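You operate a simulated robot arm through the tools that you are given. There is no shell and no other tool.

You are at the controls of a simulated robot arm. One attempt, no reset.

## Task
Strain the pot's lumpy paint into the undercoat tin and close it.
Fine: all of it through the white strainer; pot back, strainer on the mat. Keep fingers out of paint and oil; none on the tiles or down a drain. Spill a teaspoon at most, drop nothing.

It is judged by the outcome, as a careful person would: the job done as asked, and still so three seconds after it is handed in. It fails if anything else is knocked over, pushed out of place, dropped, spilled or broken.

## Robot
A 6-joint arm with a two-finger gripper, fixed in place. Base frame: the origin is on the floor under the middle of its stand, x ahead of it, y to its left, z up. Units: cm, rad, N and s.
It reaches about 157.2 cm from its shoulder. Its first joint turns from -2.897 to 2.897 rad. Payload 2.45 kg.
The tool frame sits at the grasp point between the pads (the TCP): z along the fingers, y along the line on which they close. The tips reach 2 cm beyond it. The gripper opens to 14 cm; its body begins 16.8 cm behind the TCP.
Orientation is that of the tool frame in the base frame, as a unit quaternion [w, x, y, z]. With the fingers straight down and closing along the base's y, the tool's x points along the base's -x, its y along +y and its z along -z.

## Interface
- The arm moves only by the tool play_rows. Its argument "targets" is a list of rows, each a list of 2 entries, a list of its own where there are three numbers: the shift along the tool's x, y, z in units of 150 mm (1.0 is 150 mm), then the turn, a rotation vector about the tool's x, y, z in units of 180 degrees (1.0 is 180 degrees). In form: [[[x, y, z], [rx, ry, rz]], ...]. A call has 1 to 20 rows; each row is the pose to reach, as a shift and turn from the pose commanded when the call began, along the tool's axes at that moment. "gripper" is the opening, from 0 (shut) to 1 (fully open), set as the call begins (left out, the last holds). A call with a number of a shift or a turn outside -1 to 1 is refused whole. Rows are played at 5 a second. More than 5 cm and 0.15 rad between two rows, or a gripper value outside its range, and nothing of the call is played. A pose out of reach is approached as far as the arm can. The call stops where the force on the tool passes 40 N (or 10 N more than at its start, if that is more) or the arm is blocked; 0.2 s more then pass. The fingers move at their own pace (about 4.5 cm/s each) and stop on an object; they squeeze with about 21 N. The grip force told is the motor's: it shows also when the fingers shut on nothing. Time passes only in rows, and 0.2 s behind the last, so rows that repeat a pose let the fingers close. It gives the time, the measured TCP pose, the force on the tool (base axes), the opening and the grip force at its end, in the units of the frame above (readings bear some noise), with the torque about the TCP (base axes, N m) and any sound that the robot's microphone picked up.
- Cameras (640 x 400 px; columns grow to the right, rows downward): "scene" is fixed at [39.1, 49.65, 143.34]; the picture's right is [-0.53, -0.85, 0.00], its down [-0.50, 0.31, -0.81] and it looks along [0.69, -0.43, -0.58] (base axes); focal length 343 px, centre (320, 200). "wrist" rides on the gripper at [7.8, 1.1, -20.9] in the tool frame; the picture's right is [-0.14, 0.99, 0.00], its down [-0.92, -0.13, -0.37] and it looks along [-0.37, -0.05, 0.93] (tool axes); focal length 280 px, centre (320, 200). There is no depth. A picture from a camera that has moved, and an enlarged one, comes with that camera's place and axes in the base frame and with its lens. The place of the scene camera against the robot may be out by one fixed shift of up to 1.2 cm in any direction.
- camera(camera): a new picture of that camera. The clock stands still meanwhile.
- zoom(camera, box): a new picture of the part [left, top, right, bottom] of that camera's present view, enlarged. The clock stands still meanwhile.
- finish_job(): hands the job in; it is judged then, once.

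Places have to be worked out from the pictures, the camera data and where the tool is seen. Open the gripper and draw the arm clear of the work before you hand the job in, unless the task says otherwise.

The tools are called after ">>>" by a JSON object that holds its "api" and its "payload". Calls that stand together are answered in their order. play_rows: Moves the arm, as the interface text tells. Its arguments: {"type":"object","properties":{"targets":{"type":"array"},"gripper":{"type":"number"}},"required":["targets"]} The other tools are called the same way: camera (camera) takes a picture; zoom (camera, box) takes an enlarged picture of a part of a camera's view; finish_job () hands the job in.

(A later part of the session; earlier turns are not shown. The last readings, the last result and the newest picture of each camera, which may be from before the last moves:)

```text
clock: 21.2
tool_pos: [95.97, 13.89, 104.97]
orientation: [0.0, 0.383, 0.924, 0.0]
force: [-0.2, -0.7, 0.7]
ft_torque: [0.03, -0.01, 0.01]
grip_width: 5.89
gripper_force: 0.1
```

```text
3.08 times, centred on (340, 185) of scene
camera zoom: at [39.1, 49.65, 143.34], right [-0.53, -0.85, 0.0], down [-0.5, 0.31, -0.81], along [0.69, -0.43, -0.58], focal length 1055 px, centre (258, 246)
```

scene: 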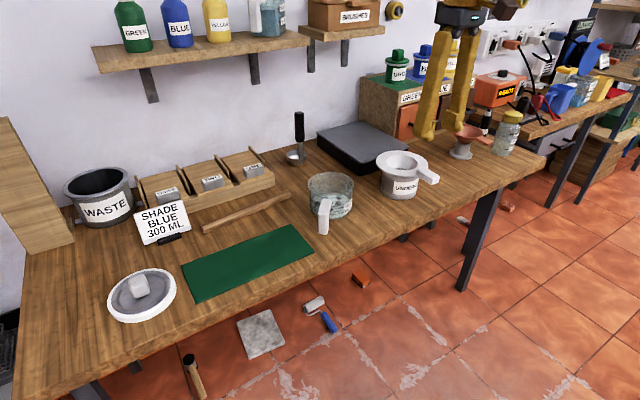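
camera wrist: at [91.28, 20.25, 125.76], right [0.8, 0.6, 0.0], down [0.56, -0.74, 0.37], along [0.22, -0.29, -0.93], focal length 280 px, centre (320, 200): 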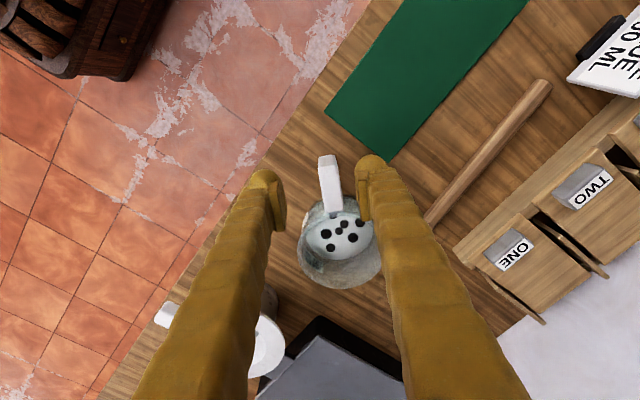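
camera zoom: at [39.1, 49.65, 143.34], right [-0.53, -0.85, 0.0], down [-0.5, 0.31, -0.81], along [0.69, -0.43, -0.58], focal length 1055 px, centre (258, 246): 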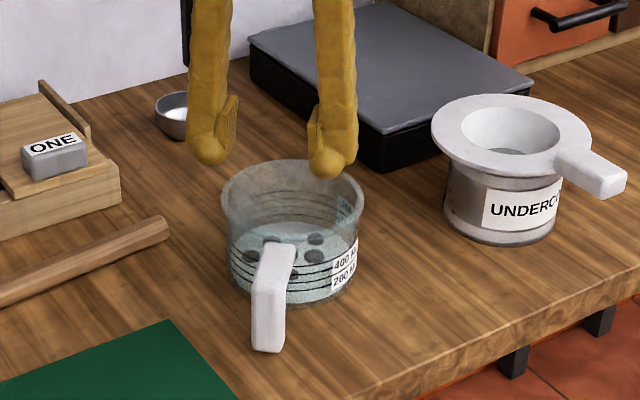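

The handle is seen from above here, about 1 cm to the tool's +y side. I'll zoom in to separate its top face from its vertical part.

>>> {"api": "zoom", "payload": {"camera": "wrist", "box": [300, 140, 370, 230]}}

>>> {"api": "zoom", "payload": {"camera": "scene", "box": [300, 165, 360, 240]}}

```text
4.44 times, centred on (335, 185) of wrist
camera zoom: at [91.28, 20.25, 125.76], right [0.8, 0.6, 0.0], down [0.56, -0.74, 0.37], along [0.22, -0.29, -0.93], focal length 1246 px, centre (253, 267)
```

zoom: 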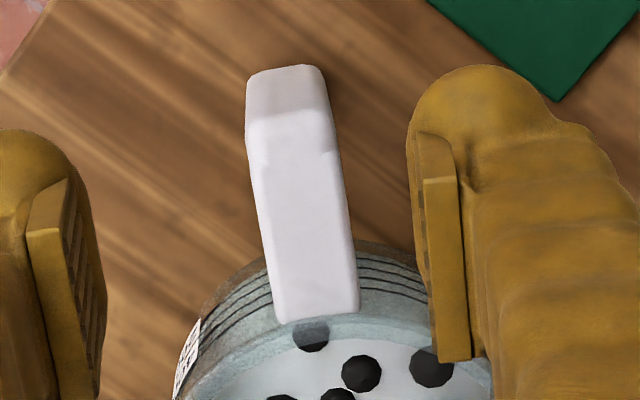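

```text
5.33 times, centred on (330, 202) of scene
camera zoom: at [39.1, 49.65, 143.34], right [-0.53, -0.85, 0.0], down [-0.5, 0.31, -0.81], along [0.69, -0.43, -0.58], focal length 1828 px, centre (267, 187)
```

zoom: 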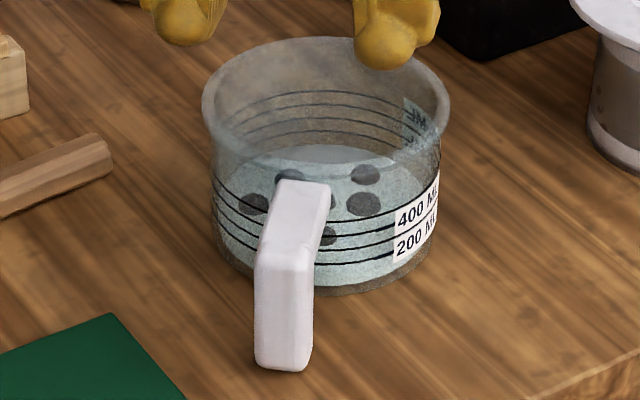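

The bar hangs about 7.5 cm below the elbow and is 2.5 cm wide. It lies 3–3.5 cm inward of the TCP and 0.9 cm to +y. I'll align above it and pitch the gripper body 25° outward, so it stays high during the later pour.

>>> {"api": "play_rows", "payload": {"targets": [[[-0.058, 0.015, 0], [0, -0.035, 0]], [[-0.117, 0.03, 0], [0, -0.07, 0]], [[-0.175, 0.045, 0], [0, -0.105, 0]], [[-0.233, 0.06, 0], [0, -0.139, 0]], [[-0.233, 0.06, 0], [0, -0.139, 0]]]}}

>>> {"api": "camera", "payload": {"camera": "wrist"}}

>>> {"api": "zoom", "payload": {"camera": "scene", "box": [270, 80, 400, 250]}}

```text
clock: 22.4
tool_pos: [99.1, 12.15, 104.95]
orientation: [0.201, 0.374, 0.902, -0.083]
force: [0.3, 0.6, 0.4]
ft_torque: [-0.02, 0.01, -0.01]
grip_width: 5.89
gripper_force: 0.0
```

```text
taken
camera wrist: at [88.73, 24.09, 120.51], right [0.79, 0.61, 0.06], down [0.39, -0.57, 0.72], along [0.48, -0.55, -0.69], focal length 280 px, centre (320, 200)
```

wrist: 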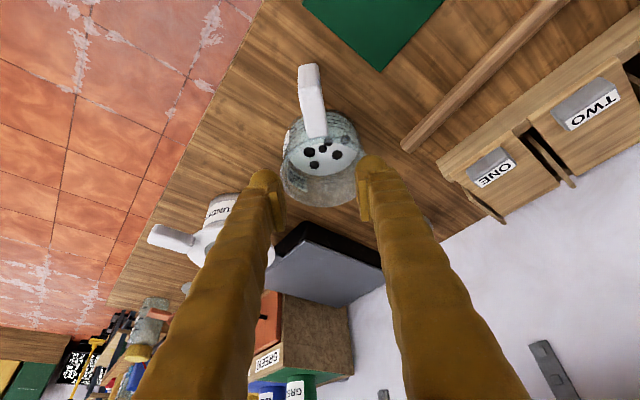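

```text
2.35 times, centred on (335, 165) of scene
camera zoom: at [39.1, 49.65, 143.34], right [-0.53, -0.85, 0.0], down [-0.5, 0.31, -0.81], along [0.69, -0.43, -0.58], focal length 807 px, centre (285, 282)
```

zoom: 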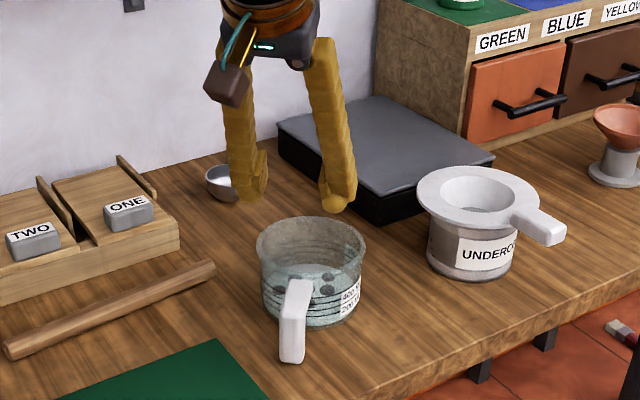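

>>> {"api": "zoom", "payload": {"camera": "wrist", "box": [260, 40, 380, 220]}}

```text
2.22 times, centred on (320, 130) of wrist
camera zoom: at [88.73, 24.09, 120.51], right [0.79, 0.61, 0.06], down [0.39, -0.57, 0.72], along [0.48, -0.55, -0.69], focal length 623 px, centre (320, 356)
```

zoom: 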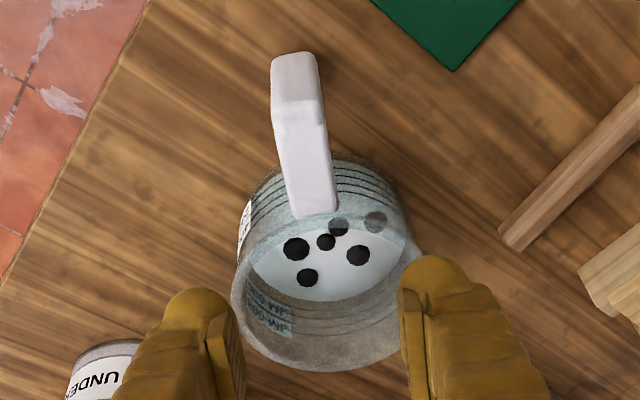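

The handle points exactly at 45° and is centred on the TCP's closing plane, to within a millimetre. I'll go straight down 12 cm and look again.

>>> {"api": "play_rows", "payload": {"targets": [[[0.1127, 0, 0.2417], [0, 0, 0]], [[0.2254, 0, 0.4833], [0, 0, 0]], [[0.338, 0, 0.725], [0, 0, 0]], [[0.338, 0, 0.725], [0, 0, 0]]]}}

>>> {"api": "camera", "payload": {"camera": "wrist"}}

>>> {"api": "zoom", "payload": {"camera": "scene", "box": [270, 120, 400, 250]}}

```text
clock: 23.4
tool_pos: [99.25, 12.07, 92.93]
orientation: [0.2, 0.373, 0.902, -0.082]
force: [-0.7, 0.5, 0.1]
ft_torque: [0.01, 0.01, 0.02]
grip_width: 5.87
gripper_force: 0.0
```

```text
taken
camera wrist: at [88.77, 24.1, 108.5], right [0.79, 0.61, 0.06], down [0.39, -0.57, 0.72], along [0.48, -0.55, -0.69], focal length 280 px, centre (320, 200)
```

wrist: 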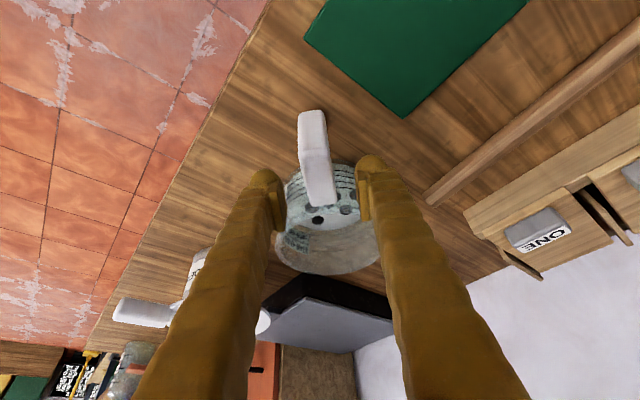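

```text
3.08 times, centred on (335, 185) of scene
camera zoom: at [39.1, 49.65, 143.34], right [-0.53, -0.85, 0.0], down [-0.5, 0.31, -0.81], along [0.69, -0.43, -0.58], focal length 1055 px, centre (274, 246)
```

zoom: 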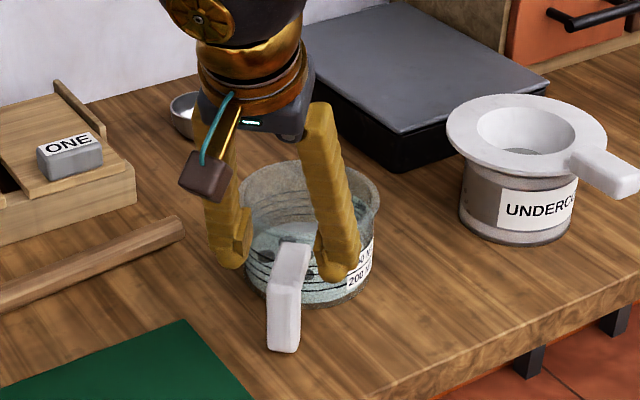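

>>> {"api": "zoom", "payload": {"camera": "wrist", "box": [270, 95, 370, 225]}}

```text
3.08 times, centred on (320, 160) of wrist
camera zoom: at [88.77, 24.1, 108.5], right [0.79, 0.61, 0.06], down [0.39, -0.57, 0.72], along [0.48, -0.55, -0.69], focal length 863 px, centre (320, 323)
```

zoom: 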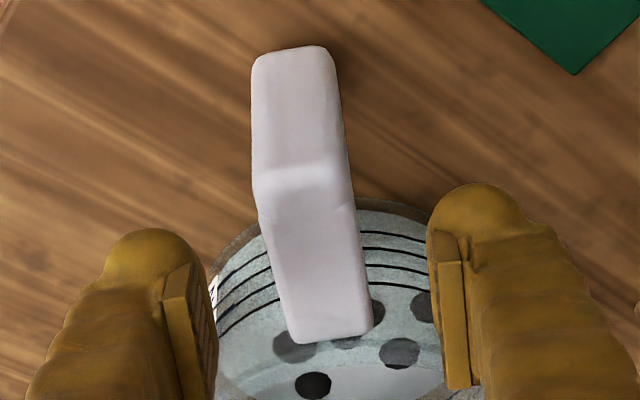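

Combining the views, the handle top is at z about 90, the bar's bottom at z about 82.7, and it is centred on my closing plane. I'll lower 5 cm so the pads flank the bar near the elbow.

>>> {"api": "play_rows", "payload": {"targets": [[[0.054, -0.001, 0.1], [0, 0, 0]], [[0.108, -0.002, 0.2], [0, 0, 0]], [[0.162, -0.002, 0.3], [0, 0, 0]], [[0.162, -0.002, 0.3], [0, 0, 0]]]}}

>>> {"api": "camera", "payload": {"camera": "wrist"}}

>>> {"api": "zoom", "payload": {"camera": "scene", "box": [270, 120, 400, 250]}}

```text
clock: 24.4
tool_pos: [98.94, 12.28, 87.77]
orientation: [0.2, 0.374, 0.902, -0.083]
force: [-0.2, -0.1, 0.4]
ft_torque: [0.01, 0.01, -0.03]
grip_width: 5.85
gripper_force: 0.0
```

```text
taken
camera wrist: at [88.55, 24.28, 103.38], right [0.79, 0.61, 0.06], down [0.39, -0.57, 0.72], along [0.48, -0.55, -0.69], focal length 280 px, centre (320, 200)
```

wrist: 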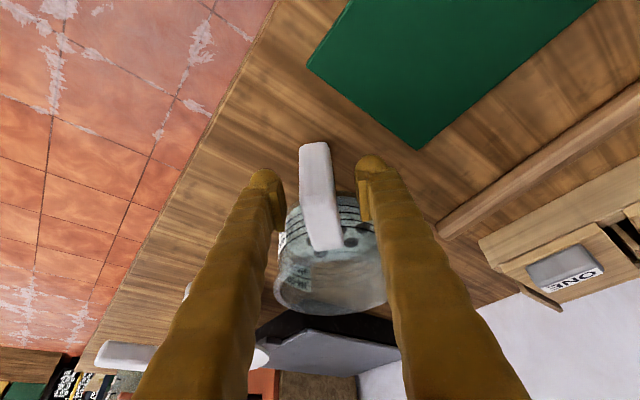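

```text
3.08 times, centred on (335, 185) of scene
camera zoom: at [39.1, 49.65, 143.34], right [-0.53, -0.85, 0.0], down [-0.5, 0.31, -0.81], along [0.69, -0.43, -0.58], focal length 1055 px, centre (274, 246)
```

zoom: 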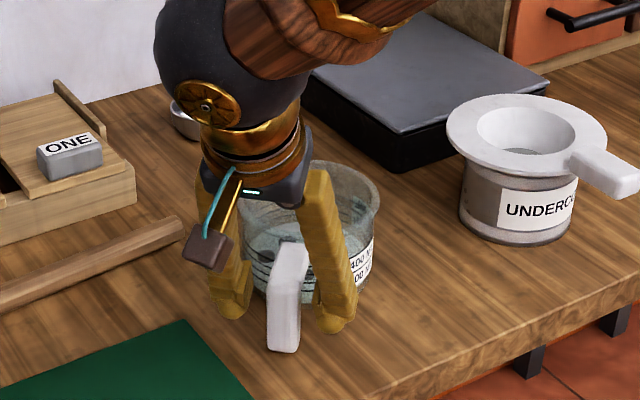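

Both pads straddle the bar. I'll close on it.

>>> {"api": "play_rows", "payload": {"targets": [[[0, 0, 0], [0, 0, 0]], [[0, 0, 0], [0, 0, 0]], [[0, 0, 0], [0, 0, 0]], [[0, 0, 0], [0, 0, 0]], [[0, 0, 0], [0, 0, 0]]], "gripper": 0}}

>>> {"api": "camera", "payload": {"camera": "wrist"}}

>>> {"api": "zoom", "payload": {"camera": "scene", "box": [270, 120, 400, 250]}}

```text
clock: 25.6
tool_pos: [98.93, 12.22, 87.73]
orientation: [0.201, 0.373, 0.902, -0.082]
force: [1.6, 1.1, 0.1]
ft_torque: [-0.07, 0.09, 0.12]
grip_width: 2.72
gripper_force: 20.7
```

```text
taken
camera wrist: at [88.55, 24.28, 103.38], right [0.79, 0.61, 0.06], down [0.39, -0.57, 0.72], along [0.48, -0.55, -0.69], focal length 280 px, centre (320, 200)
```

wrist: 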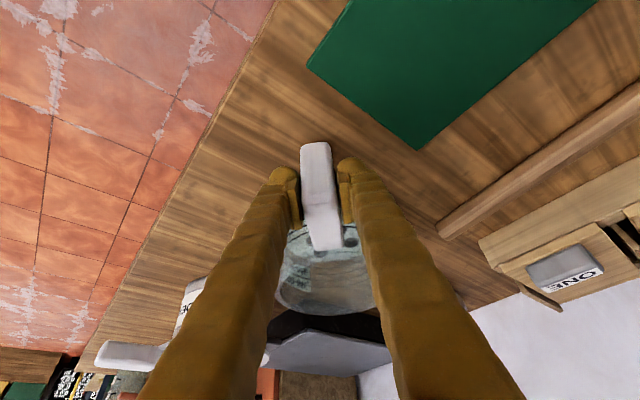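

```text
3.08 times, centred on (335, 185) of scene
camera zoom: at [39.1, 49.65, 143.34], right [-0.53, -0.85, 0.0], down [-0.5, 0.31, -0.81], along [0.69, -0.43, -0.58], focal length 1055 px, centre (274, 246)
```

zoom: 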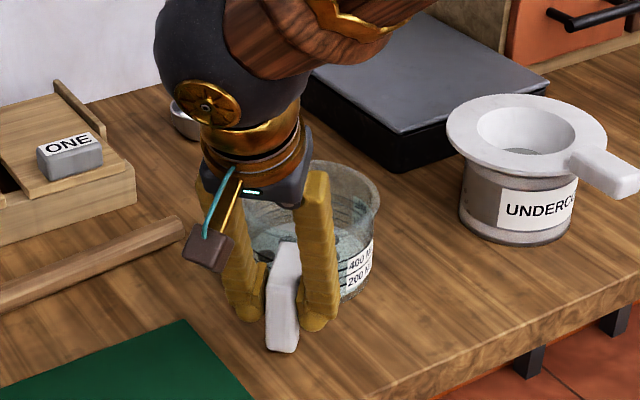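

Gripped at 2.7 cm, and I've noted this pose for setting the pot back. I'll lift just 0.5 cm and read the load and any tilt.

>>> {"api": "play_rows", "payload": {"targets": [[[-0.005, 0, -0.01], [0, 0, 0]], [[-0.0095, 0, -0.02], [0, 0, 0]], [[-0.014, 0, -0.03], [0, 0, 0]], [[-0.014, 0, -0.03], [0, 0, 0]]]}}

>>> {"api": "zoom", "payload": {"camera": "scene", "box": [270, 120, 400, 250]}}

>>> {"api": "camera", "payload": {"camera": "wrist"}}

```text
clock: 26.6
tool_pos: [98.94, 12.24, 88.39]
orientation: [0.2, 0.374, 0.902, -0.083]
force: [1.0, -0.3, -4.2]
ft_torque: [0.23, 0.28, -0.03]
grip_width: 2.72
gripper_force: 21.6
```

```text
3.08 times, centred on (335, 185) of scene
camera zoom: at [39.1, 49.65, 143.34], right [-0.53, -0.85, 0.0], down [-0.5, 0.31, -0.81], along [0.69, -0.43, -0.58], focal length 1055 px, centre (274, 246)
```

zoom: 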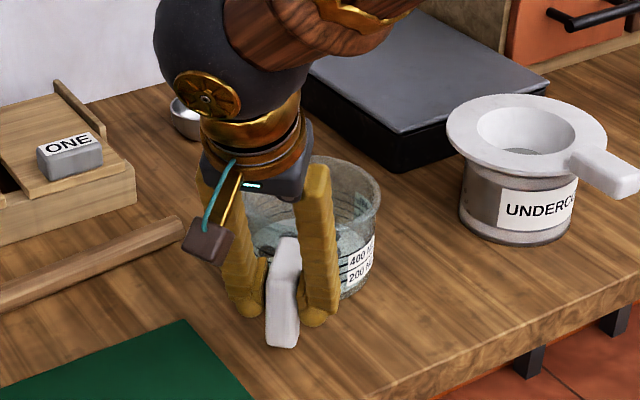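

```text
taken
camera wrist: at [88.53, 24.27, 103.92], right [0.79, 0.61, 0.06], down [0.39, -0.57, 0.72], along [0.48, -0.55, -0.69], focal length 280 px, centre (320, 200)
```

wrist: 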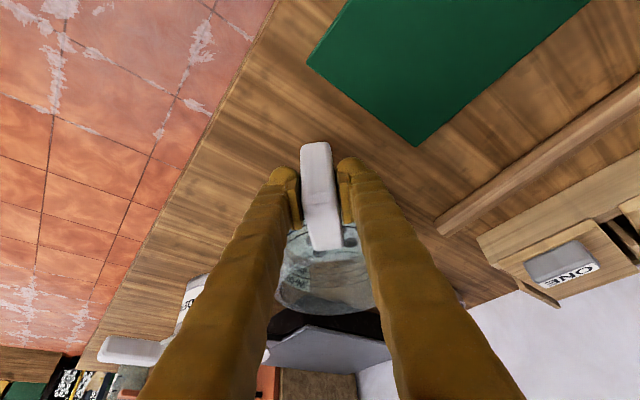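

4.2 N of load, and the handle hasn't shifted in the grip view. I'll lift another 2 cm and check for slip.

>>> {"api": "play_rows", "payload": {"targets": [[[-0.01, 0, -0.025], [0, 0, 0]], [[-0.028, 0, -0.06], [0, 0, 0]], [[-0.045, 0, -0.095], [0, 0, 0]], [[-0.056, 0, -0.12], [0, 0, 0]], [[-0.056, 0, -0.12], [0, 0, 0]], [[-0.056, 0, -0.12], [0, 0, 0]]]}}

>>> {"api": "zoom", "payload": {"camera": "wrist", "box": [240, 120, 400, 330]}}

>>> {"api": "zoom", "payload": {"camera": "scene", "box": [270, 120, 400, 250]}}

```text
clock: 28.0
tool_pos: [99.02, 12.31, 90.39]
orientation: [0.2, 0.374, 0.902, -0.083]
force: [-0.4, 1.1, -3.7]
ft_torque: [0.24, 0.24, 0.0]
grip_width: 2.73
gripper_force: 20.9
```

```text
1.90 times, centred on (320, 225) of wrist
camera zoom: at [88.55, 24.3, 105.92], right [0.79, 0.61, 0.06], down [0.39, -0.57, 0.72], along [0.48, -0.55, -0.69], focal length 534 px, centre (320, 152)
```

zoom: 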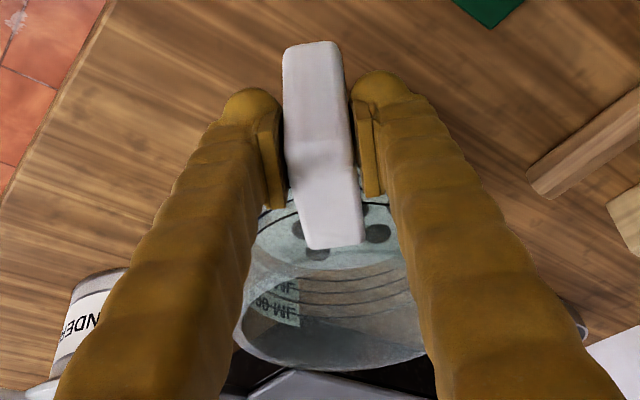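

```text
3.08 times, centred on (335, 185) of scene
camera zoom: at [39.1, 49.65, 143.34], right [-0.53, -0.85, 0.0], down [-0.5, 0.31, -0.81], along [0.69, -0.43, -0.58], focal length 1055 px, centre (274, 246)
```

zoom: 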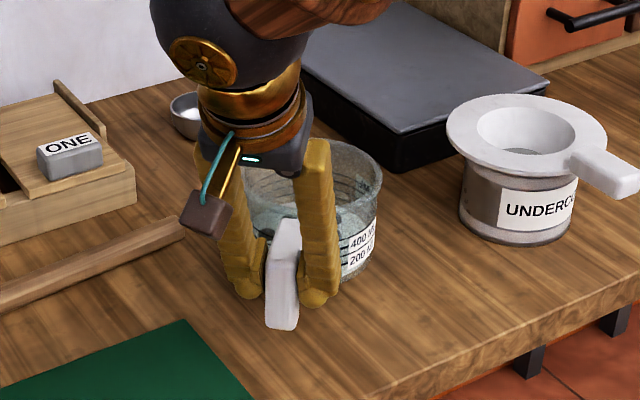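

The pot holds firmly at about 4 N, with no sag. I'll lift it straight up 15 cm at an easy pace.

>>> {"api": "play_rows", "payload": {"targets": [[[-0.03, 0, -0.064], [0, 0, 0]], [[-0.08, 0, -0.172], [0, 0, 0]], [[-0.15, 0, -0.322], [0, 0, 0]], [[-0.22, 0, -0.472], [0, 0, 0]], [[-0.29, 0, -0.622], [0, 0, 0]], [[-0.36, 0, -0.772], [0, 0, 0]], [[-0.405, 0, -0.869], [0, 0, 0]], [[-0.4226, 0, -0.9063], [0, 0, 0]], [[-0.4226, 0, -0.9063], [0, 0, 0]]]}}

>>> {"api": "camera", "payload": {"camera": "wrist"}}

>>> {"api": "camera", "payload": {"camera": "scene"}}

```text
clock: 30.0
tool_pos: [98.93, 12.31, 105.36]
orientation: [0.201, 0.374, 0.901, -0.084]
force: [0.5, 0.0, -4.3]
ft_torque: [0.26, 0.26, 0.0]
grip_width: 2.74
gripper_force: 20.6
```

```text
taken
camera wrist: at [88.54, 24.28, 120.95], right [0.79, 0.61, 0.06], down [0.39, -0.57, 0.72], along [0.48, -0.55, -0.69], focal length 280 px, centre (320, 200)
```

wrist: 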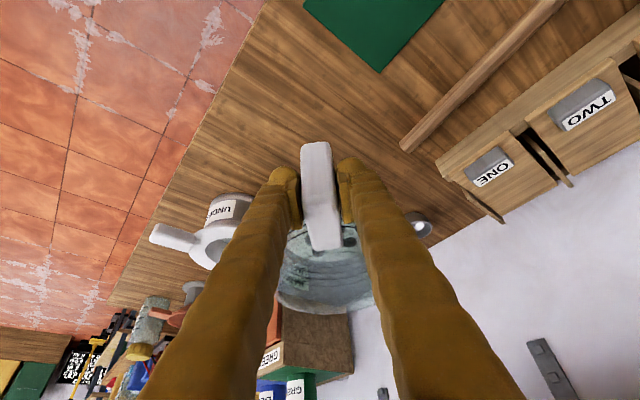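

```text
taken
```

scene: 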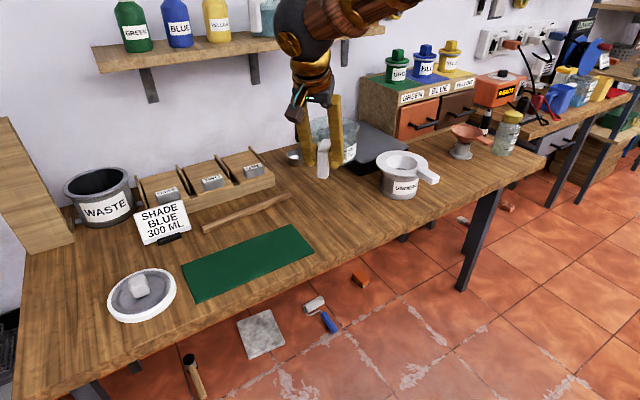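

The pot is clear at z 105. I'll now yaw it 45° and bring it beside and above the tin, with the handle pointing to +y so the far lip faces the strainer.

>>> {"api": "play_rows", "payload": {"targets": [[[-0.0374, -0.0208, 0.008], [0.0053, 0, 0.0113]], [[-0.1122, -0.0623, 0.0237], [0.0159, 0, 0.034]], [[-0.2094, -0.1162, 0.0442], [0.0296, 0, 0.0634]], [[-0.314, -0.1743, 0.0664], [0.0444, 0, 0.0952]], [[-0.4189, -0.2324, 0.0885], [0.0592, 0, 0.1269]], [[-0.5236, -0.2905, 0.1106], [0.074, 0, 0.1586]], [[-0.6283, -0.3486, 0.1327], [0.0888, 0, 0.1903]], [[-0.7106, -0.3943, 0.1501], [0.1004, 0, 0.2153]], [[-0.748, -0.415, 0.158], [0.1057, 0, 0.2266]], [[-0.748, -0.415, 0.158], [0.1057, 0, 0.2266]]]}}

>>> {"api": "camera", "payload": {"camera": "wrist"}}

>>> {"api": "camera", "payload": {"camera": "scene"}}

```text
clock: 32.2
tool_pos: [102.52, 0.12, 107.93]
orientation: [0.153, 0.69, 0.69, -0.154]
force: [-1.1, 0.1, -4.2]
ft_torque: [0.36, -0.01, 0.01]
grip_width: 2.74
gripper_force: 20.5
```

```text
taken
camera wrist: at [103.64, 15.92, 123.48], right [0.99, -0.13, 0.06], down [-0.13, -0.68, 0.72], along [-0.05, -0.72, -0.69], focal length 280 px, centre (320, 200)
```

wrist: 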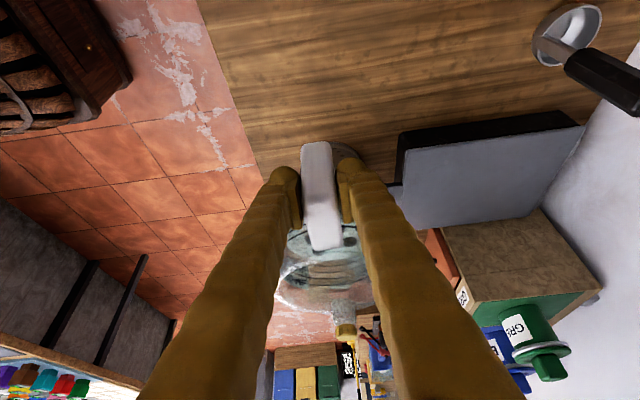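

```text
taken
```

scene: 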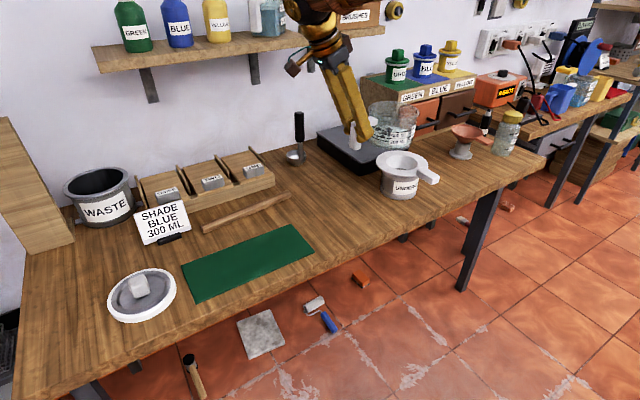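

>>> {"api": "zoom", "payload": {"camera": "scene", "box": [320, 70, 460, 210]}}

>>> {"api": "zoom", "payload": {"camera": "wrist", "box": [240, 130, 410, 340]}}

```text
2.86 times, centred on (390, 140) of scene
camera zoom: at [39.1, 49.65, 143.34], right [-0.53, -0.85, 0.0], down [-0.5, 0.31, -0.81], along [0.69, -0.43, -0.58], focal length 980 px, centre (120, 371)
```

zoom: 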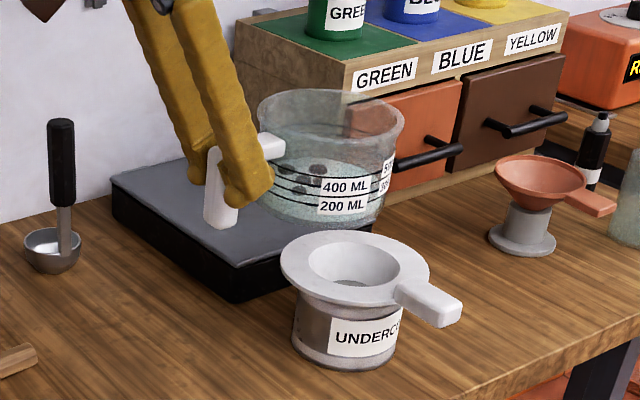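

```text
1.90 times, centred on (325, 235) of wrist
camera zoom: at [103.64, 15.92, 123.48], right [0.99, -0.13, 0.06], down [-0.13, -0.68, 0.72], along [-0.05, -0.72, -0.69], focal length 534 px, centre (310, 133)
```

zoom: 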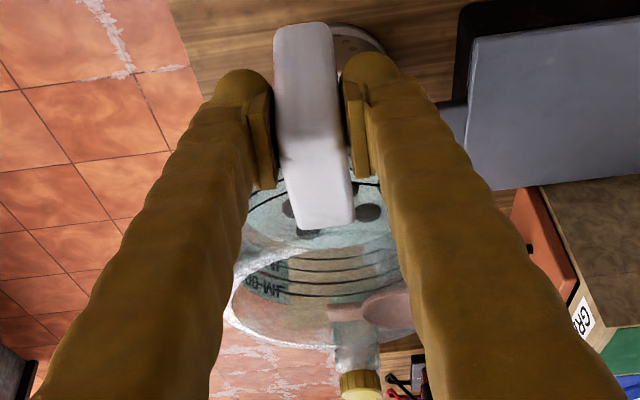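

The pot is upright over the bench beside the tin, and paint won't reach the lip until about 50° of tilt. I'll tilt to 40° while rising and moving slightly, then check where the lip is against the strainer.

>>> {"api": "play_rows", "payload": {"targets": [[[-0.03, 0, -0.021], [0, 0.012, 0]], [[-0.08, 0, -0.055], [0, 0.04, 0]], [[-0.13, 0, -0.09], [0, 0.075, 0]], [[-0.18, 0, -0.125], [0, 0.11, 0]], [[-0.225, 0, -0.156], [0, 0.145, 0]], [[-0.265, 0, -0.183], [0, 0.18, 0]], [[-0.29, 0, -0.2], [0, 0.207, 0]], [[-0.305, 0, -0.211], [0, 0.2222, 0]], [[-0.305, 0, -0.211], [0, 0.2222, 0]]]}}

>>> {"api": "zoom", "payload": {"camera": "scene", "box": [320, 70, 460, 210]}}

>>> {"api": "camera", "payload": {"camera": "wrist"}}

```text
clock: 34.2
tool_pos: [102.46, -2.84, 112.83]
orientation: [-0.093, 0.701, 0.702, 0.091]
force: [0.4, 0.7, -3.4]
ft_torque: [0.18, -0.02, 0.0]
grip_width: 2.71
gripper_force: 21.7
```

```text
2.86 times, centred on (390, 140) of scene
camera zoom: at [39.1, 49.65, 143.34], right [-0.53, -0.85, 0.0], down [-0.5, 0.31, -0.81], along [0.69, -0.43, -0.58], focal length 980 px, centre (120, 371)
```

zoom: 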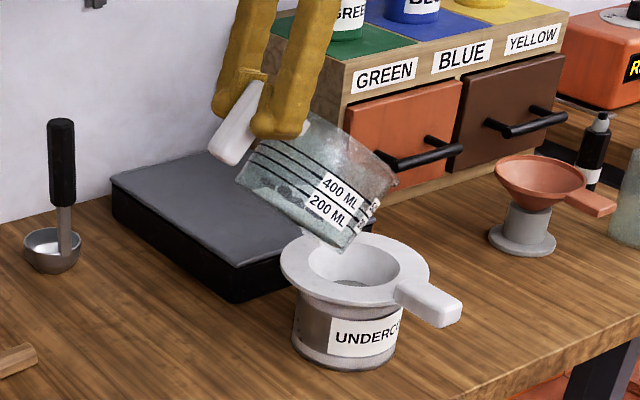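

```text
taken
camera wrist: at [103.61, -0.73, 134.93], right [0.99, -0.13, -0.04], down [-0.13, -0.98, 0.12], along [-0.05, -0.11, -0.99], focal length 280 px, centre (320, 200)
```

wrist: 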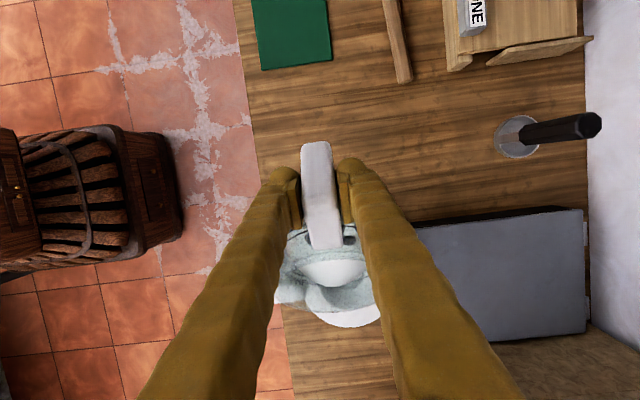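

>>> {"api": "zoom", "payload": {"camera": "wrist", "box": [260, 200, 400, 340]}}

>>> {"api": "zoom", "payload": {"camera": "scene", "box": [350, 100, 430, 210]}}

```text
2.86 times, centred on (330, 270) of wrist
camera zoom: at [103.61, -0.73, 134.93], right [0.99, -0.13, -0.04], down [-0.13, -0.98, 0.12], along [-0.05, -0.11, -0.99], focal length 801 px, centre (291, 0)
```

zoom: 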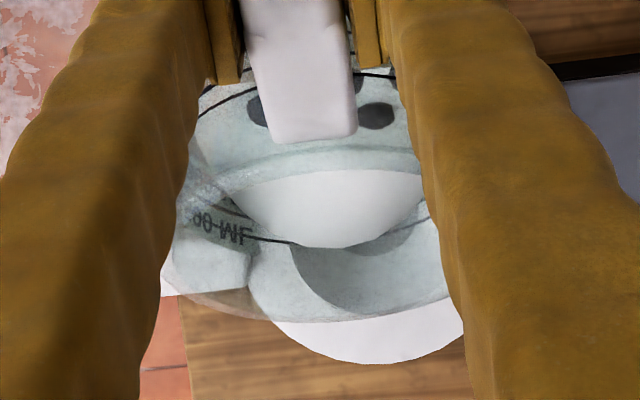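

```text
3.64 times, centred on (390, 155) of scene
camera zoom: at [39.1, 49.65, 143.34], right [-0.53, -0.85, 0.0], down [-0.5, 0.31, -0.81], along [0.69, -0.43, -0.58], focal length 1247 px, centre (66, 364)
```

zoom: 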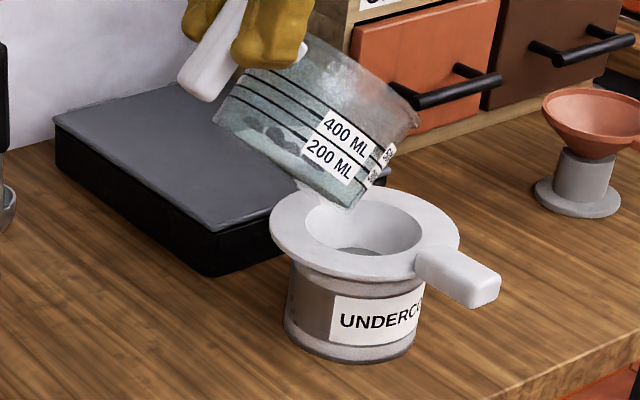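

In this 40° pose the lip should be near y -17.6 and z 104, just short of the strainer centre, and the pot bottom clears the flange by 5 cm. I'll tilt on to 50°, keeping the lip over the strainer, and watch for the first flow.

>>> {"api": "play_rows", "payload": {"targets": [[[-0.025, 0, -0.01], [0, 0.014, 0]], [[-0.05, 0, -0.02], [0, 0.028, 0]], [[-0.075, 0, -0.03], [0, 0.042, 0]], [[-0.0975, 0, -0.0379], [0, 0.0556, 0]], [[-0.0975, 0, -0.0379], [0, 0.0556, 0]]]}}

>>> {"api": "zoom", "payload": {"camera": "scene", "box": [350, 100, 430, 210]}}

>>> {"api": "zoom", "payload": {"camera": "wrist", "box": [260, 200, 400, 380]}}

```text
clock: 35.4
tool_pos: [102.44, -4.37, 112.96]
orientation: [-0.153, 0.691, 0.69, 0.154]
force: [-0.7, -0.2, -4.8]
ft_torque: [0.11, 0.01, 0.0]
grip_width: 2.72
gripper_force: 20.6
```

```text
3.64 times, centred on (390, 155) of scene
camera zoom: at [39.1, 49.65, 143.34], right [-0.53, -0.85, 0.0], down [-0.5, 0.31, -0.81], along [0.69, -0.43, -0.58], focal length 1247 px, centre (66, 364)
```

zoom: 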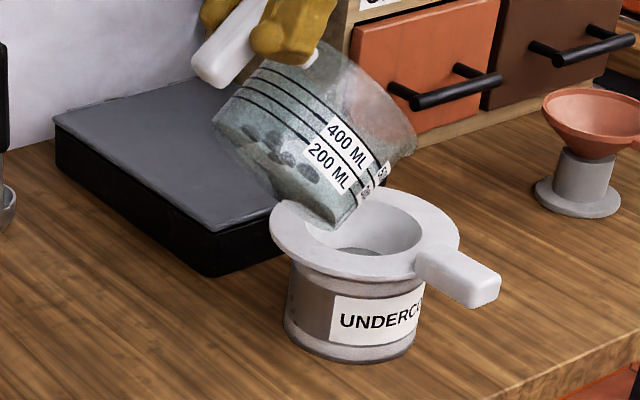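

```text
2.22 times, centred on (330, 290) of wrist
camera zoom: at [103.61, -6.18, 135.13], right [0.99, -0.12, -0.06], down [-0.13, -0.99, -0.06], along [-0.05, 0.06, -1.0], focal length 623 px, centre (298, 0)
```

zoom: 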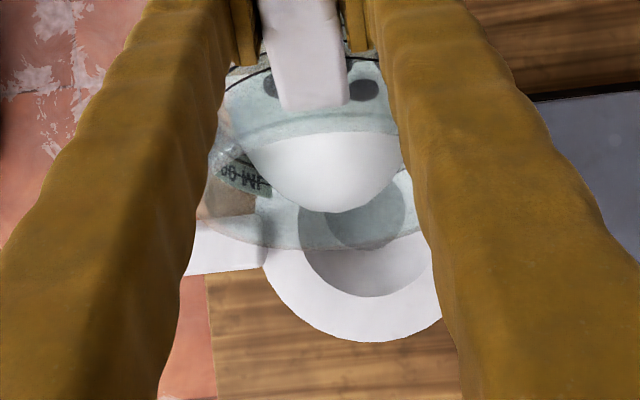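

The paint edge is still about 1.7 cm short of the lip. This view shows the strainer centre nearer (103.8, -19.5) than I had assumed, so I'll shift 1.3 cm in +x, lower 0.9 cm and tilt to 55°.

>>> {"api": "play_rows", "payload": {"targets": [[[-0.03, 0.045, 0.01], [0, 0, 0]], [[-0.06, 0.084, 0.02], [0, 0.007, 0]], [[-0.08, 0.084, 0.0245], [0, 0.018, 0]], [[-0.0894, 0.084, 0.0245], [0, 0.0278, 0]], [[-0.0894, 0.084, 0.0245], [0, 0.0278, 0]]]}}

>>> {"api": "zoom", "payload": {"camera": "scene", "box": [350, 100, 430, 210]}}

>>> {"api": "zoom", "payload": {"camera": "wrist", "box": [260, 200, 400, 380]}}

```text
clock: 36.6
tool_pos: [103.67, -5.48, 112.0]
orientation: [-0.184, 0.682, 0.683, 0.183]
force: [0.1, -0.3, -3.9]
ft_torque: [0.12, -0.02, 0.0]
grip_width: 2.73
gripper_force: 21.1
```

```text
3.64 times, centred on (390, 155) of scene
camera zoom: at [39.1, 49.65, 143.34], right [-0.53, -0.85, 0.0], down [-0.5, 0.31, -0.81], along [0.69, -0.43, -0.58], focal length 1247 px, centre (66, 364)
```

zoom: 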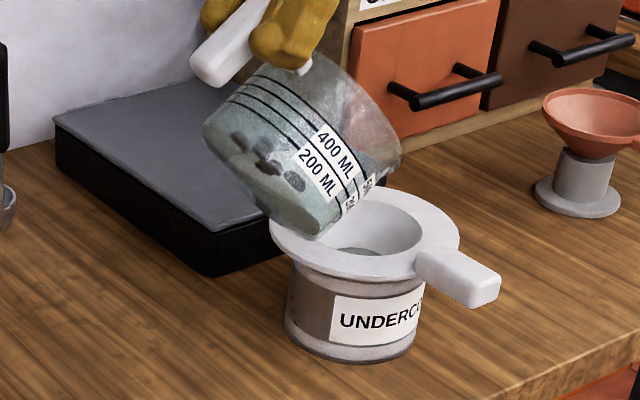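

```text
2.22 times, centred on (330, 290) of wrist
camera zoom: at [104.87, -9.15, 134.0], right [0.99, -0.12, -0.07], down [-0.13, -0.98, -0.14], along [-0.05, 0.15, -0.99], focal length 623 px, centre (298, 0)
```

zoom: 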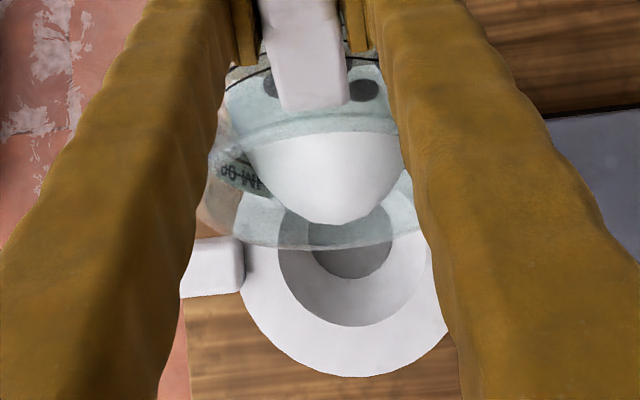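

The paint edge is 1.2 cm from the lip, and the lip sits well over the opening, whose centre is near (104.2, -19.3). I'll tilt to 60° with a small x correction, expecting first flow.

>>> {"api": "play_rows", "payload": {"targets": [[[-0.02, 0.012, -0.012], [0, 0.009, 0]], [[-0.042, 0.0233, -0.024], [0, 0.0185, 0]], [[-0.0624, 0.0233, -0.036], [0, 0.0278, 0]], [[-0.0624, 0.0233, -0.036], [0, 0.0278, 0]], [[-0.0624, 0.0233, -0.036], [0, 0.0278, 0]]]}}

>>> {"api": "zoom", "payload": {"camera": "scene", "box": [350, 100, 430, 210]}}

>>> {"api": "zoom", "payload": {"camera": "wrist", "box": [260, 200, 400, 380]}}

```text
clock: 37.8
tool_pos: [104.22, -6.52, 111.99]
orientation: [-0.213, 0.674, 0.674, 0.213]
force: [0.3, 0.2, -4.8]
ft_torque: [0.07, 0.01, 0.01]
grip_width: 2.74
gripper_force: 21.5
```

```text
3.64 times, centred on (390, 155) of scene
camera zoom: at [39.1, 49.65, 143.34], right [-0.53, -0.85, 0.0], down [-0.5, 0.31, -0.81], along [0.69, -0.43, -0.58], focal length 1247 px, centre (66, 364)
```

zoom: 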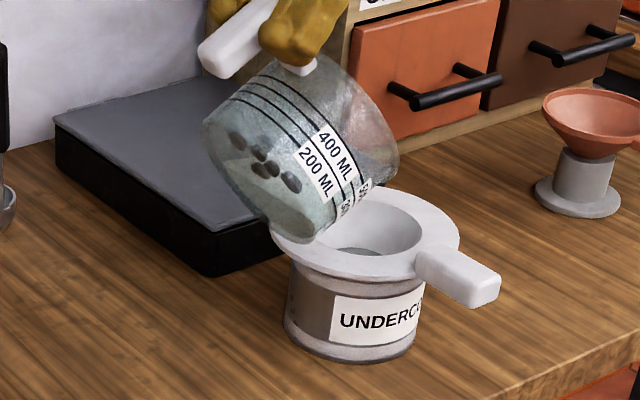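

```text
2.22 times, centred on (330, 290) of wrist
camera zoom: at [105.25, -12.14, 133.57], right [0.99, -0.11, -0.08], down [-0.13, -0.97, -0.23], along [-0.05, 0.23, -0.97], focal length 623 px, centre (298, 0)
```

zoom: 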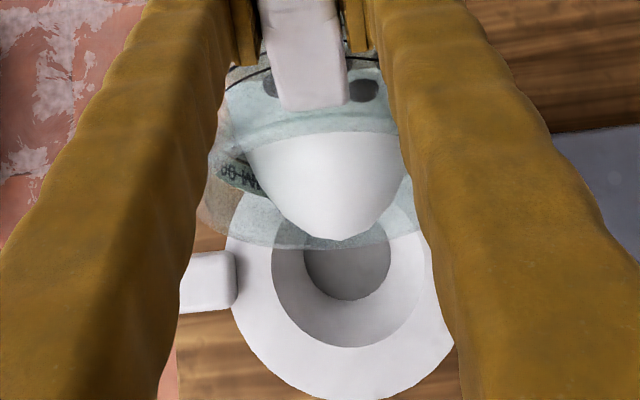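

The paint edge is now within half a centimetre of the lip, and the lip is centred over the mesh. I'll tilt 4° more, slowly, and look for flow.

>>> {"api": "play_rows", "payload": {"targets": [[[-0.0137, 0, -0.0096], [0, 0.0056, 0]], [[-0.0273, 0, -0.0191], [0, 0.0111, 0]], [[-0.041, 0, -0.0287], [0, 0.0167, 0]], [[-0.0546, 0, -0.0382], [0, 0.0222, 0]], [[-0.0546, 0, -0.0382], [0, 0.0222, 0]], [[-0.0546, 0, -0.0382], [0, 0.0222, 0]]]}}

>>> {"api": "zoom", "payload": {"camera": "scene", "box": [350, 100, 430, 210]}}

>>> {"api": "zoom", "payload": {"camera": "wrist", "box": [260, 200, 400, 380]}}

```text
clock: 39.2
tool_pos: [104.07, -7.45, 112.17]
orientation: [-0.236, 0.667, 0.666, 0.237]
force: [0.5, 0.0, -4.0]
ft_torque: [0.07, 0.0, 0.0]
grip_width: 2.74
gripper_force: 21.4
```

```text
3.64 times, centred on (390, 155) of scene
camera zoom: at [39.1, 49.65, 143.34], right [-0.53, -0.85, 0.0], down [-0.5, 0.31, -0.81], along [0.69, -0.43, -0.58], focal length 1247 px, centre (66, 364)
```

zoom: 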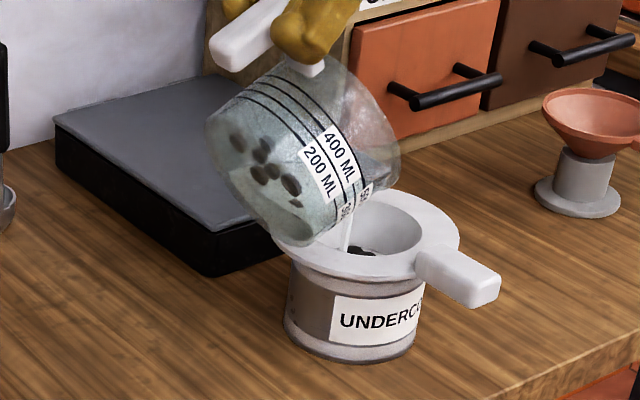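

```text
2.22 times, centred on (330, 290) of wrist
camera zoom: at [105.19, -14.62, 133.14], right [0.99, -0.11, -0.09], down [-0.13, -0.95, -0.29], along [-0.05, 0.3, -0.95], focal length 623 px, centre (298, 0)
```

zoom: 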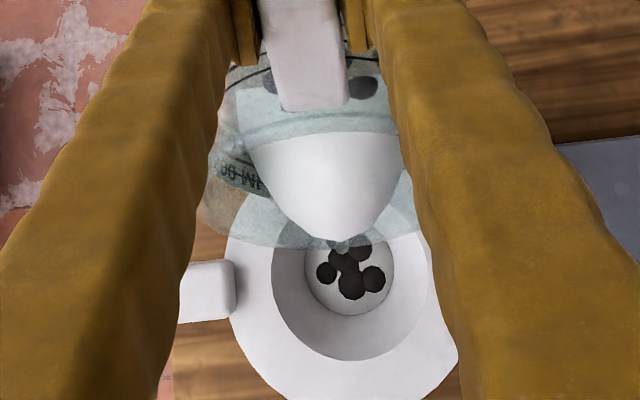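

Flow has started: the thin stream falls onto the middle of the mesh and the lumps are caught there. I'll hold this tilt and watch the level in the strainer.

>>> {"api": "play_rows", "payload": {"targets": [[[0, 0, 0], [0, 0, 0]], [[0, 0, 0], [0, 0, 0]], [[0, 0, 0], [0, 0, 0]], [[0, 0, 0], [0, 0, 0]], [[0, 0, 0], [0, 0, 0]]]}}

>>> {"api": "zoom", "payload": {"camera": "wrist", "box": [260, 200, 400, 380]}}

>>> {"api": "zoom", "payload": {"camera": "scene", "box": [360, 130, 430, 210]}}

```text
clock: 40.4
tool_pos: [104.12, -7.55, 112.04]
orientation: [-0.236, 0.667, 0.666, 0.237]
force: [-0.4, 0.6, -4.5]
ft_torque: [0.06, 0.02, 0.02]
grip_width: 2.71
gripper_force: 20.9
```

```text
2.22 times, centred on (330, 290) of wrist
camera zoom: at [105.19, -14.62, 133.14], right [0.99, -0.11, -0.09], down [-0.13, -0.95, -0.29], along [-0.05, 0.3, -0.95], focal length 623 px, centre (298, 0)
```

zoom: 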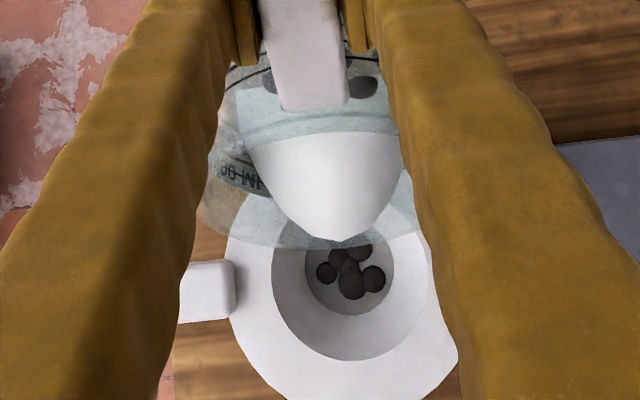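

```text
5.00 times, centred on (395, 170) of scene
camera zoom: at [39.1, 49.65, 143.34], right [-0.53, -0.85, 0.0], down [-0.5, 0.31, -0.81], along [0.69, -0.43, -0.58], focal length 1714 px, centre (-55, 350)
```

zoom: 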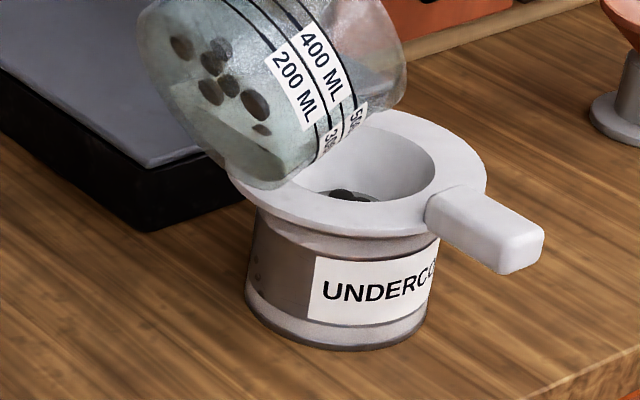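

Flow stopped by itself at this tilt and the strainer drained at once. I'll continue in 3° steps with pauses, keeping the lip in the same place.

>>> {"api": "play_rows", "payload": {"targets": [[[-0.013, 0, -0.0105], [0, 0.0056, 0]], [[-0.026, 0, -0.021], [0, 0.0111, 0]], [[-0.0389, 0, -0.0315], [0, 0.0167, 0]], [[-0.0389, 0, -0.0315], [0, 0.0167, 0]], [[-0.0389, 0, -0.0315], [0, 0.0167, 0]], [[-0.0389, 0, -0.0315], [0, 0.0167, 0]], [[-0.0389, 0, -0.0315], [0, 0.0167, 0]]]}}

>>> {"api": "zoom", "payload": {"camera": "wrist", "box": [260, 200, 400, 380]}}

>>> {"api": "zoom", "payload": {"camera": "scene", "box": [360, 130, 430, 210]}}

```text
clock: 42.0
tool_pos: [103.97, -8.26, 112.07]
orientation: [-0.252, 0.661, 0.66, 0.254]
force: [-0.3, 1.1, -3.8]
ft_torque: [0.06, 0.0, 0.01]
grip_width: 2.69
gripper_force: 21.3
```

```text
2.22 times, centred on (330, 290) of wrist
camera zoom: at [105.18, -16.49, 132.7], right [0.99, -0.1, -0.09], down [-0.13, -0.93, -0.34], along [-0.05, 0.35, -0.94], focal length 623 px, centre (298, 0)
```

zoom: 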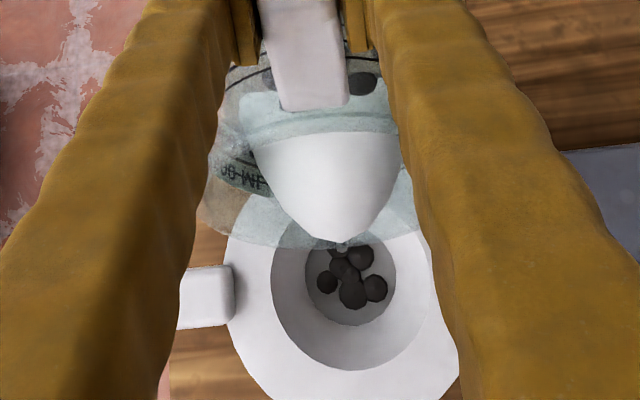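

```text
5.00 times, centred on (395, 170) of scene
camera zoom: at [39.1, 49.65, 143.34], right [-0.53, -0.85, 0.0], down [-0.5, 0.31, -0.81], along [0.69, -0.43, -0.58], focal length 1714 px, centre (-55, 350)
```

zoom: 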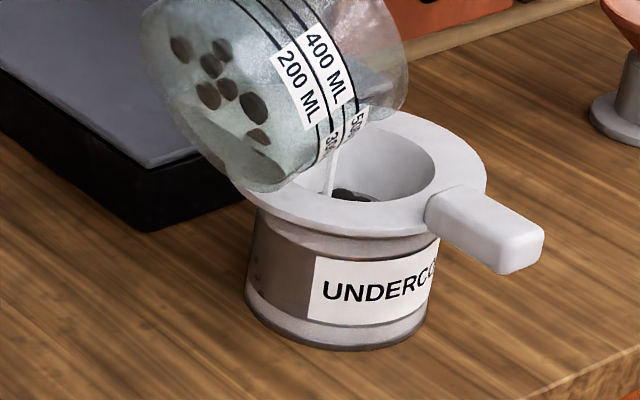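

The stream is nearly vertical, landing inside the opening slightly to the pot's side. I'll shift the lip 0.6 cm toward the centre and go on to 70°, then 73°.

>>> {"api": "play_rows", "payload": {"targets": [[[-0.023, 0, -0.0205], [0, 0.0056, 0]], [[-0.0456, 0, -0.041], [0, 0.0111, 0]], [[-0.0684, 0, -0.0616], [0, 0.0167, 0]], [[-0.0684, 0, -0.0616], [0, 0.0167, 0]], [[-0.0684, 0, -0.0616], [0, 0.0167, 0]], [[-0.0684, 0, -0.0616], [0, 0.0167, 0]], [[-0.0684, 0, -0.0616], [0, 0.0167, 0]], [[-0.0684, 0, -0.0616], [0, 0.0167, 0]]]}}

>>> {"api": "zoom", "payload": {"camera": "wrist", "box": [260, 200, 400, 380]}}

>>> {"api": "zoom", "payload": {"camera": "scene", "box": [360, 130, 430, 210]}}

```text
clock: 43.8
tool_pos: [104.07, -9.79, 112.09]
orientation: [-0.27, 0.654, 0.653, 0.271]
force: [-0.2, -0.8, -2.7]
ft_torque: [0.0, -0.03, 0.01]
grip_width: 2.7
gripper_force: 21.2
```

```text
2.22 times, centred on (330, 290) of wrist
camera zoom: at [105.21, -18.93, 132.28], right [0.99, -0.1, -0.1], down [-0.13, -0.91, -0.39], along [-0.05, 0.4, -0.92], focal length 623 px, centre (298, 0)
```

zoom: 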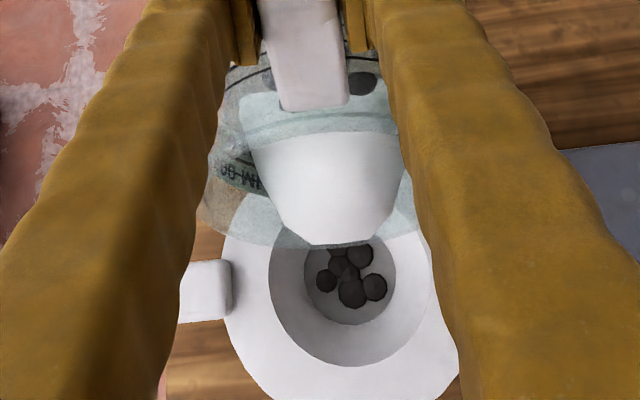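

```text
5.00 times, centred on (395, 170) of scene
camera zoom: at [39.1, 49.65, 143.34], right [-0.53, -0.85, 0.0], down [-0.5, 0.31, -0.81], along [0.69, -0.43, -0.58], focal length 1714 px, centre (-55, 350)
```

zoom: 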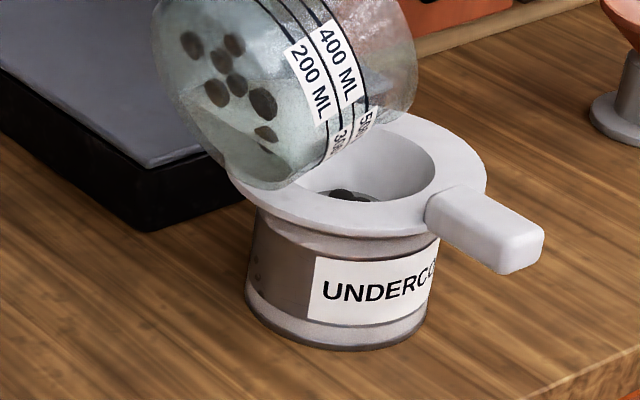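

No drips and the strainer is draining at once. I'll do the next two 3° steps, to 76°, with a hold after each.

>>> {"api": "play_rows", "payload": {"targets": [[[-0.0126, 0, -0.0126], [0, 0.0056, 0]], [[-0.0251, 0, -0.0251], [0, 0.0111, 0]], [[-0.0377, 0, -0.0377], [0, 0.0167, 0]], [[-0.0377, 0, -0.0377], [0, 0.0167, 0]], [[-0.0377, 0, -0.0377], [0, 0.0167, 0]], [[-0.0377, 0, -0.0377], [0, 0.0167, 0]], [[-0.0377, 0, -0.0377], [0, 0.0167, 0]], [[-0.0377, 0, -0.0377], [0, 0.0167, 0]], [[-0.0506, 0, -0.0506], [0, 0.0222, 0]], [[-0.0635, 0, -0.0635], [0, 0.0278, 0]], [[-0.0764, 0, -0.0764], [0, 0.0333, 0]], [[-0.0764, 0, -0.0764], [0, 0.0333, 0]], [[-0.0764, 0, -0.0764], [0, 0.0333, 0]]]}}

>>> {"api": "zoom", "payload": {"camera": "wrist", "box": [260, 200, 400, 380]}}

>>> {"api": "zoom", "payload": {"camera": "scene", "box": [360, 120, 430, 210]}}

```text
clock: 46.6
tool_pos: [104.12, -11.32, 111.94]
orientation: [-0.304, 0.638, 0.638, 0.304]
force: [0.6, -0.2, -3.3]
ft_torque: [-0.03, -0.02, -0.03]
grip_width: 2.71
gripper_force: 20.9
```

```text
2.22 times, centred on (330, 290) of wrist
camera zoom: at [105.22, -22.65, 131.18], right [0.99, -0.09, -0.11], down [-0.13, -0.87, -0.48], along [-0.05, 0.49, -0.87], focal length 623 px, centre (298, 0)
```

zoom: 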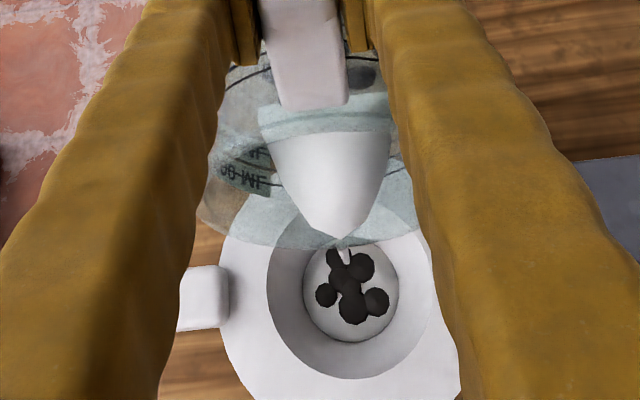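

```text
4.44 times, centred on (395, 165) of scene
camera zoom: at [39.1, 49.65, 143.34], right [-0.53, -0.85, 0.0], down [-0.5, 0.31, -0.81], along [0.69, -0.43, -0.58], focal length 1524 px, centre (-13, 356)
```

zoom: 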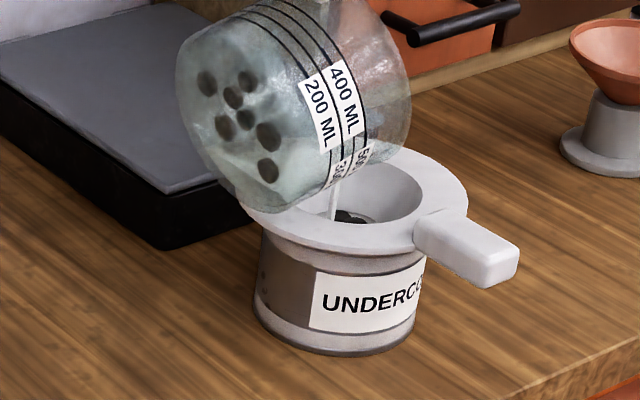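

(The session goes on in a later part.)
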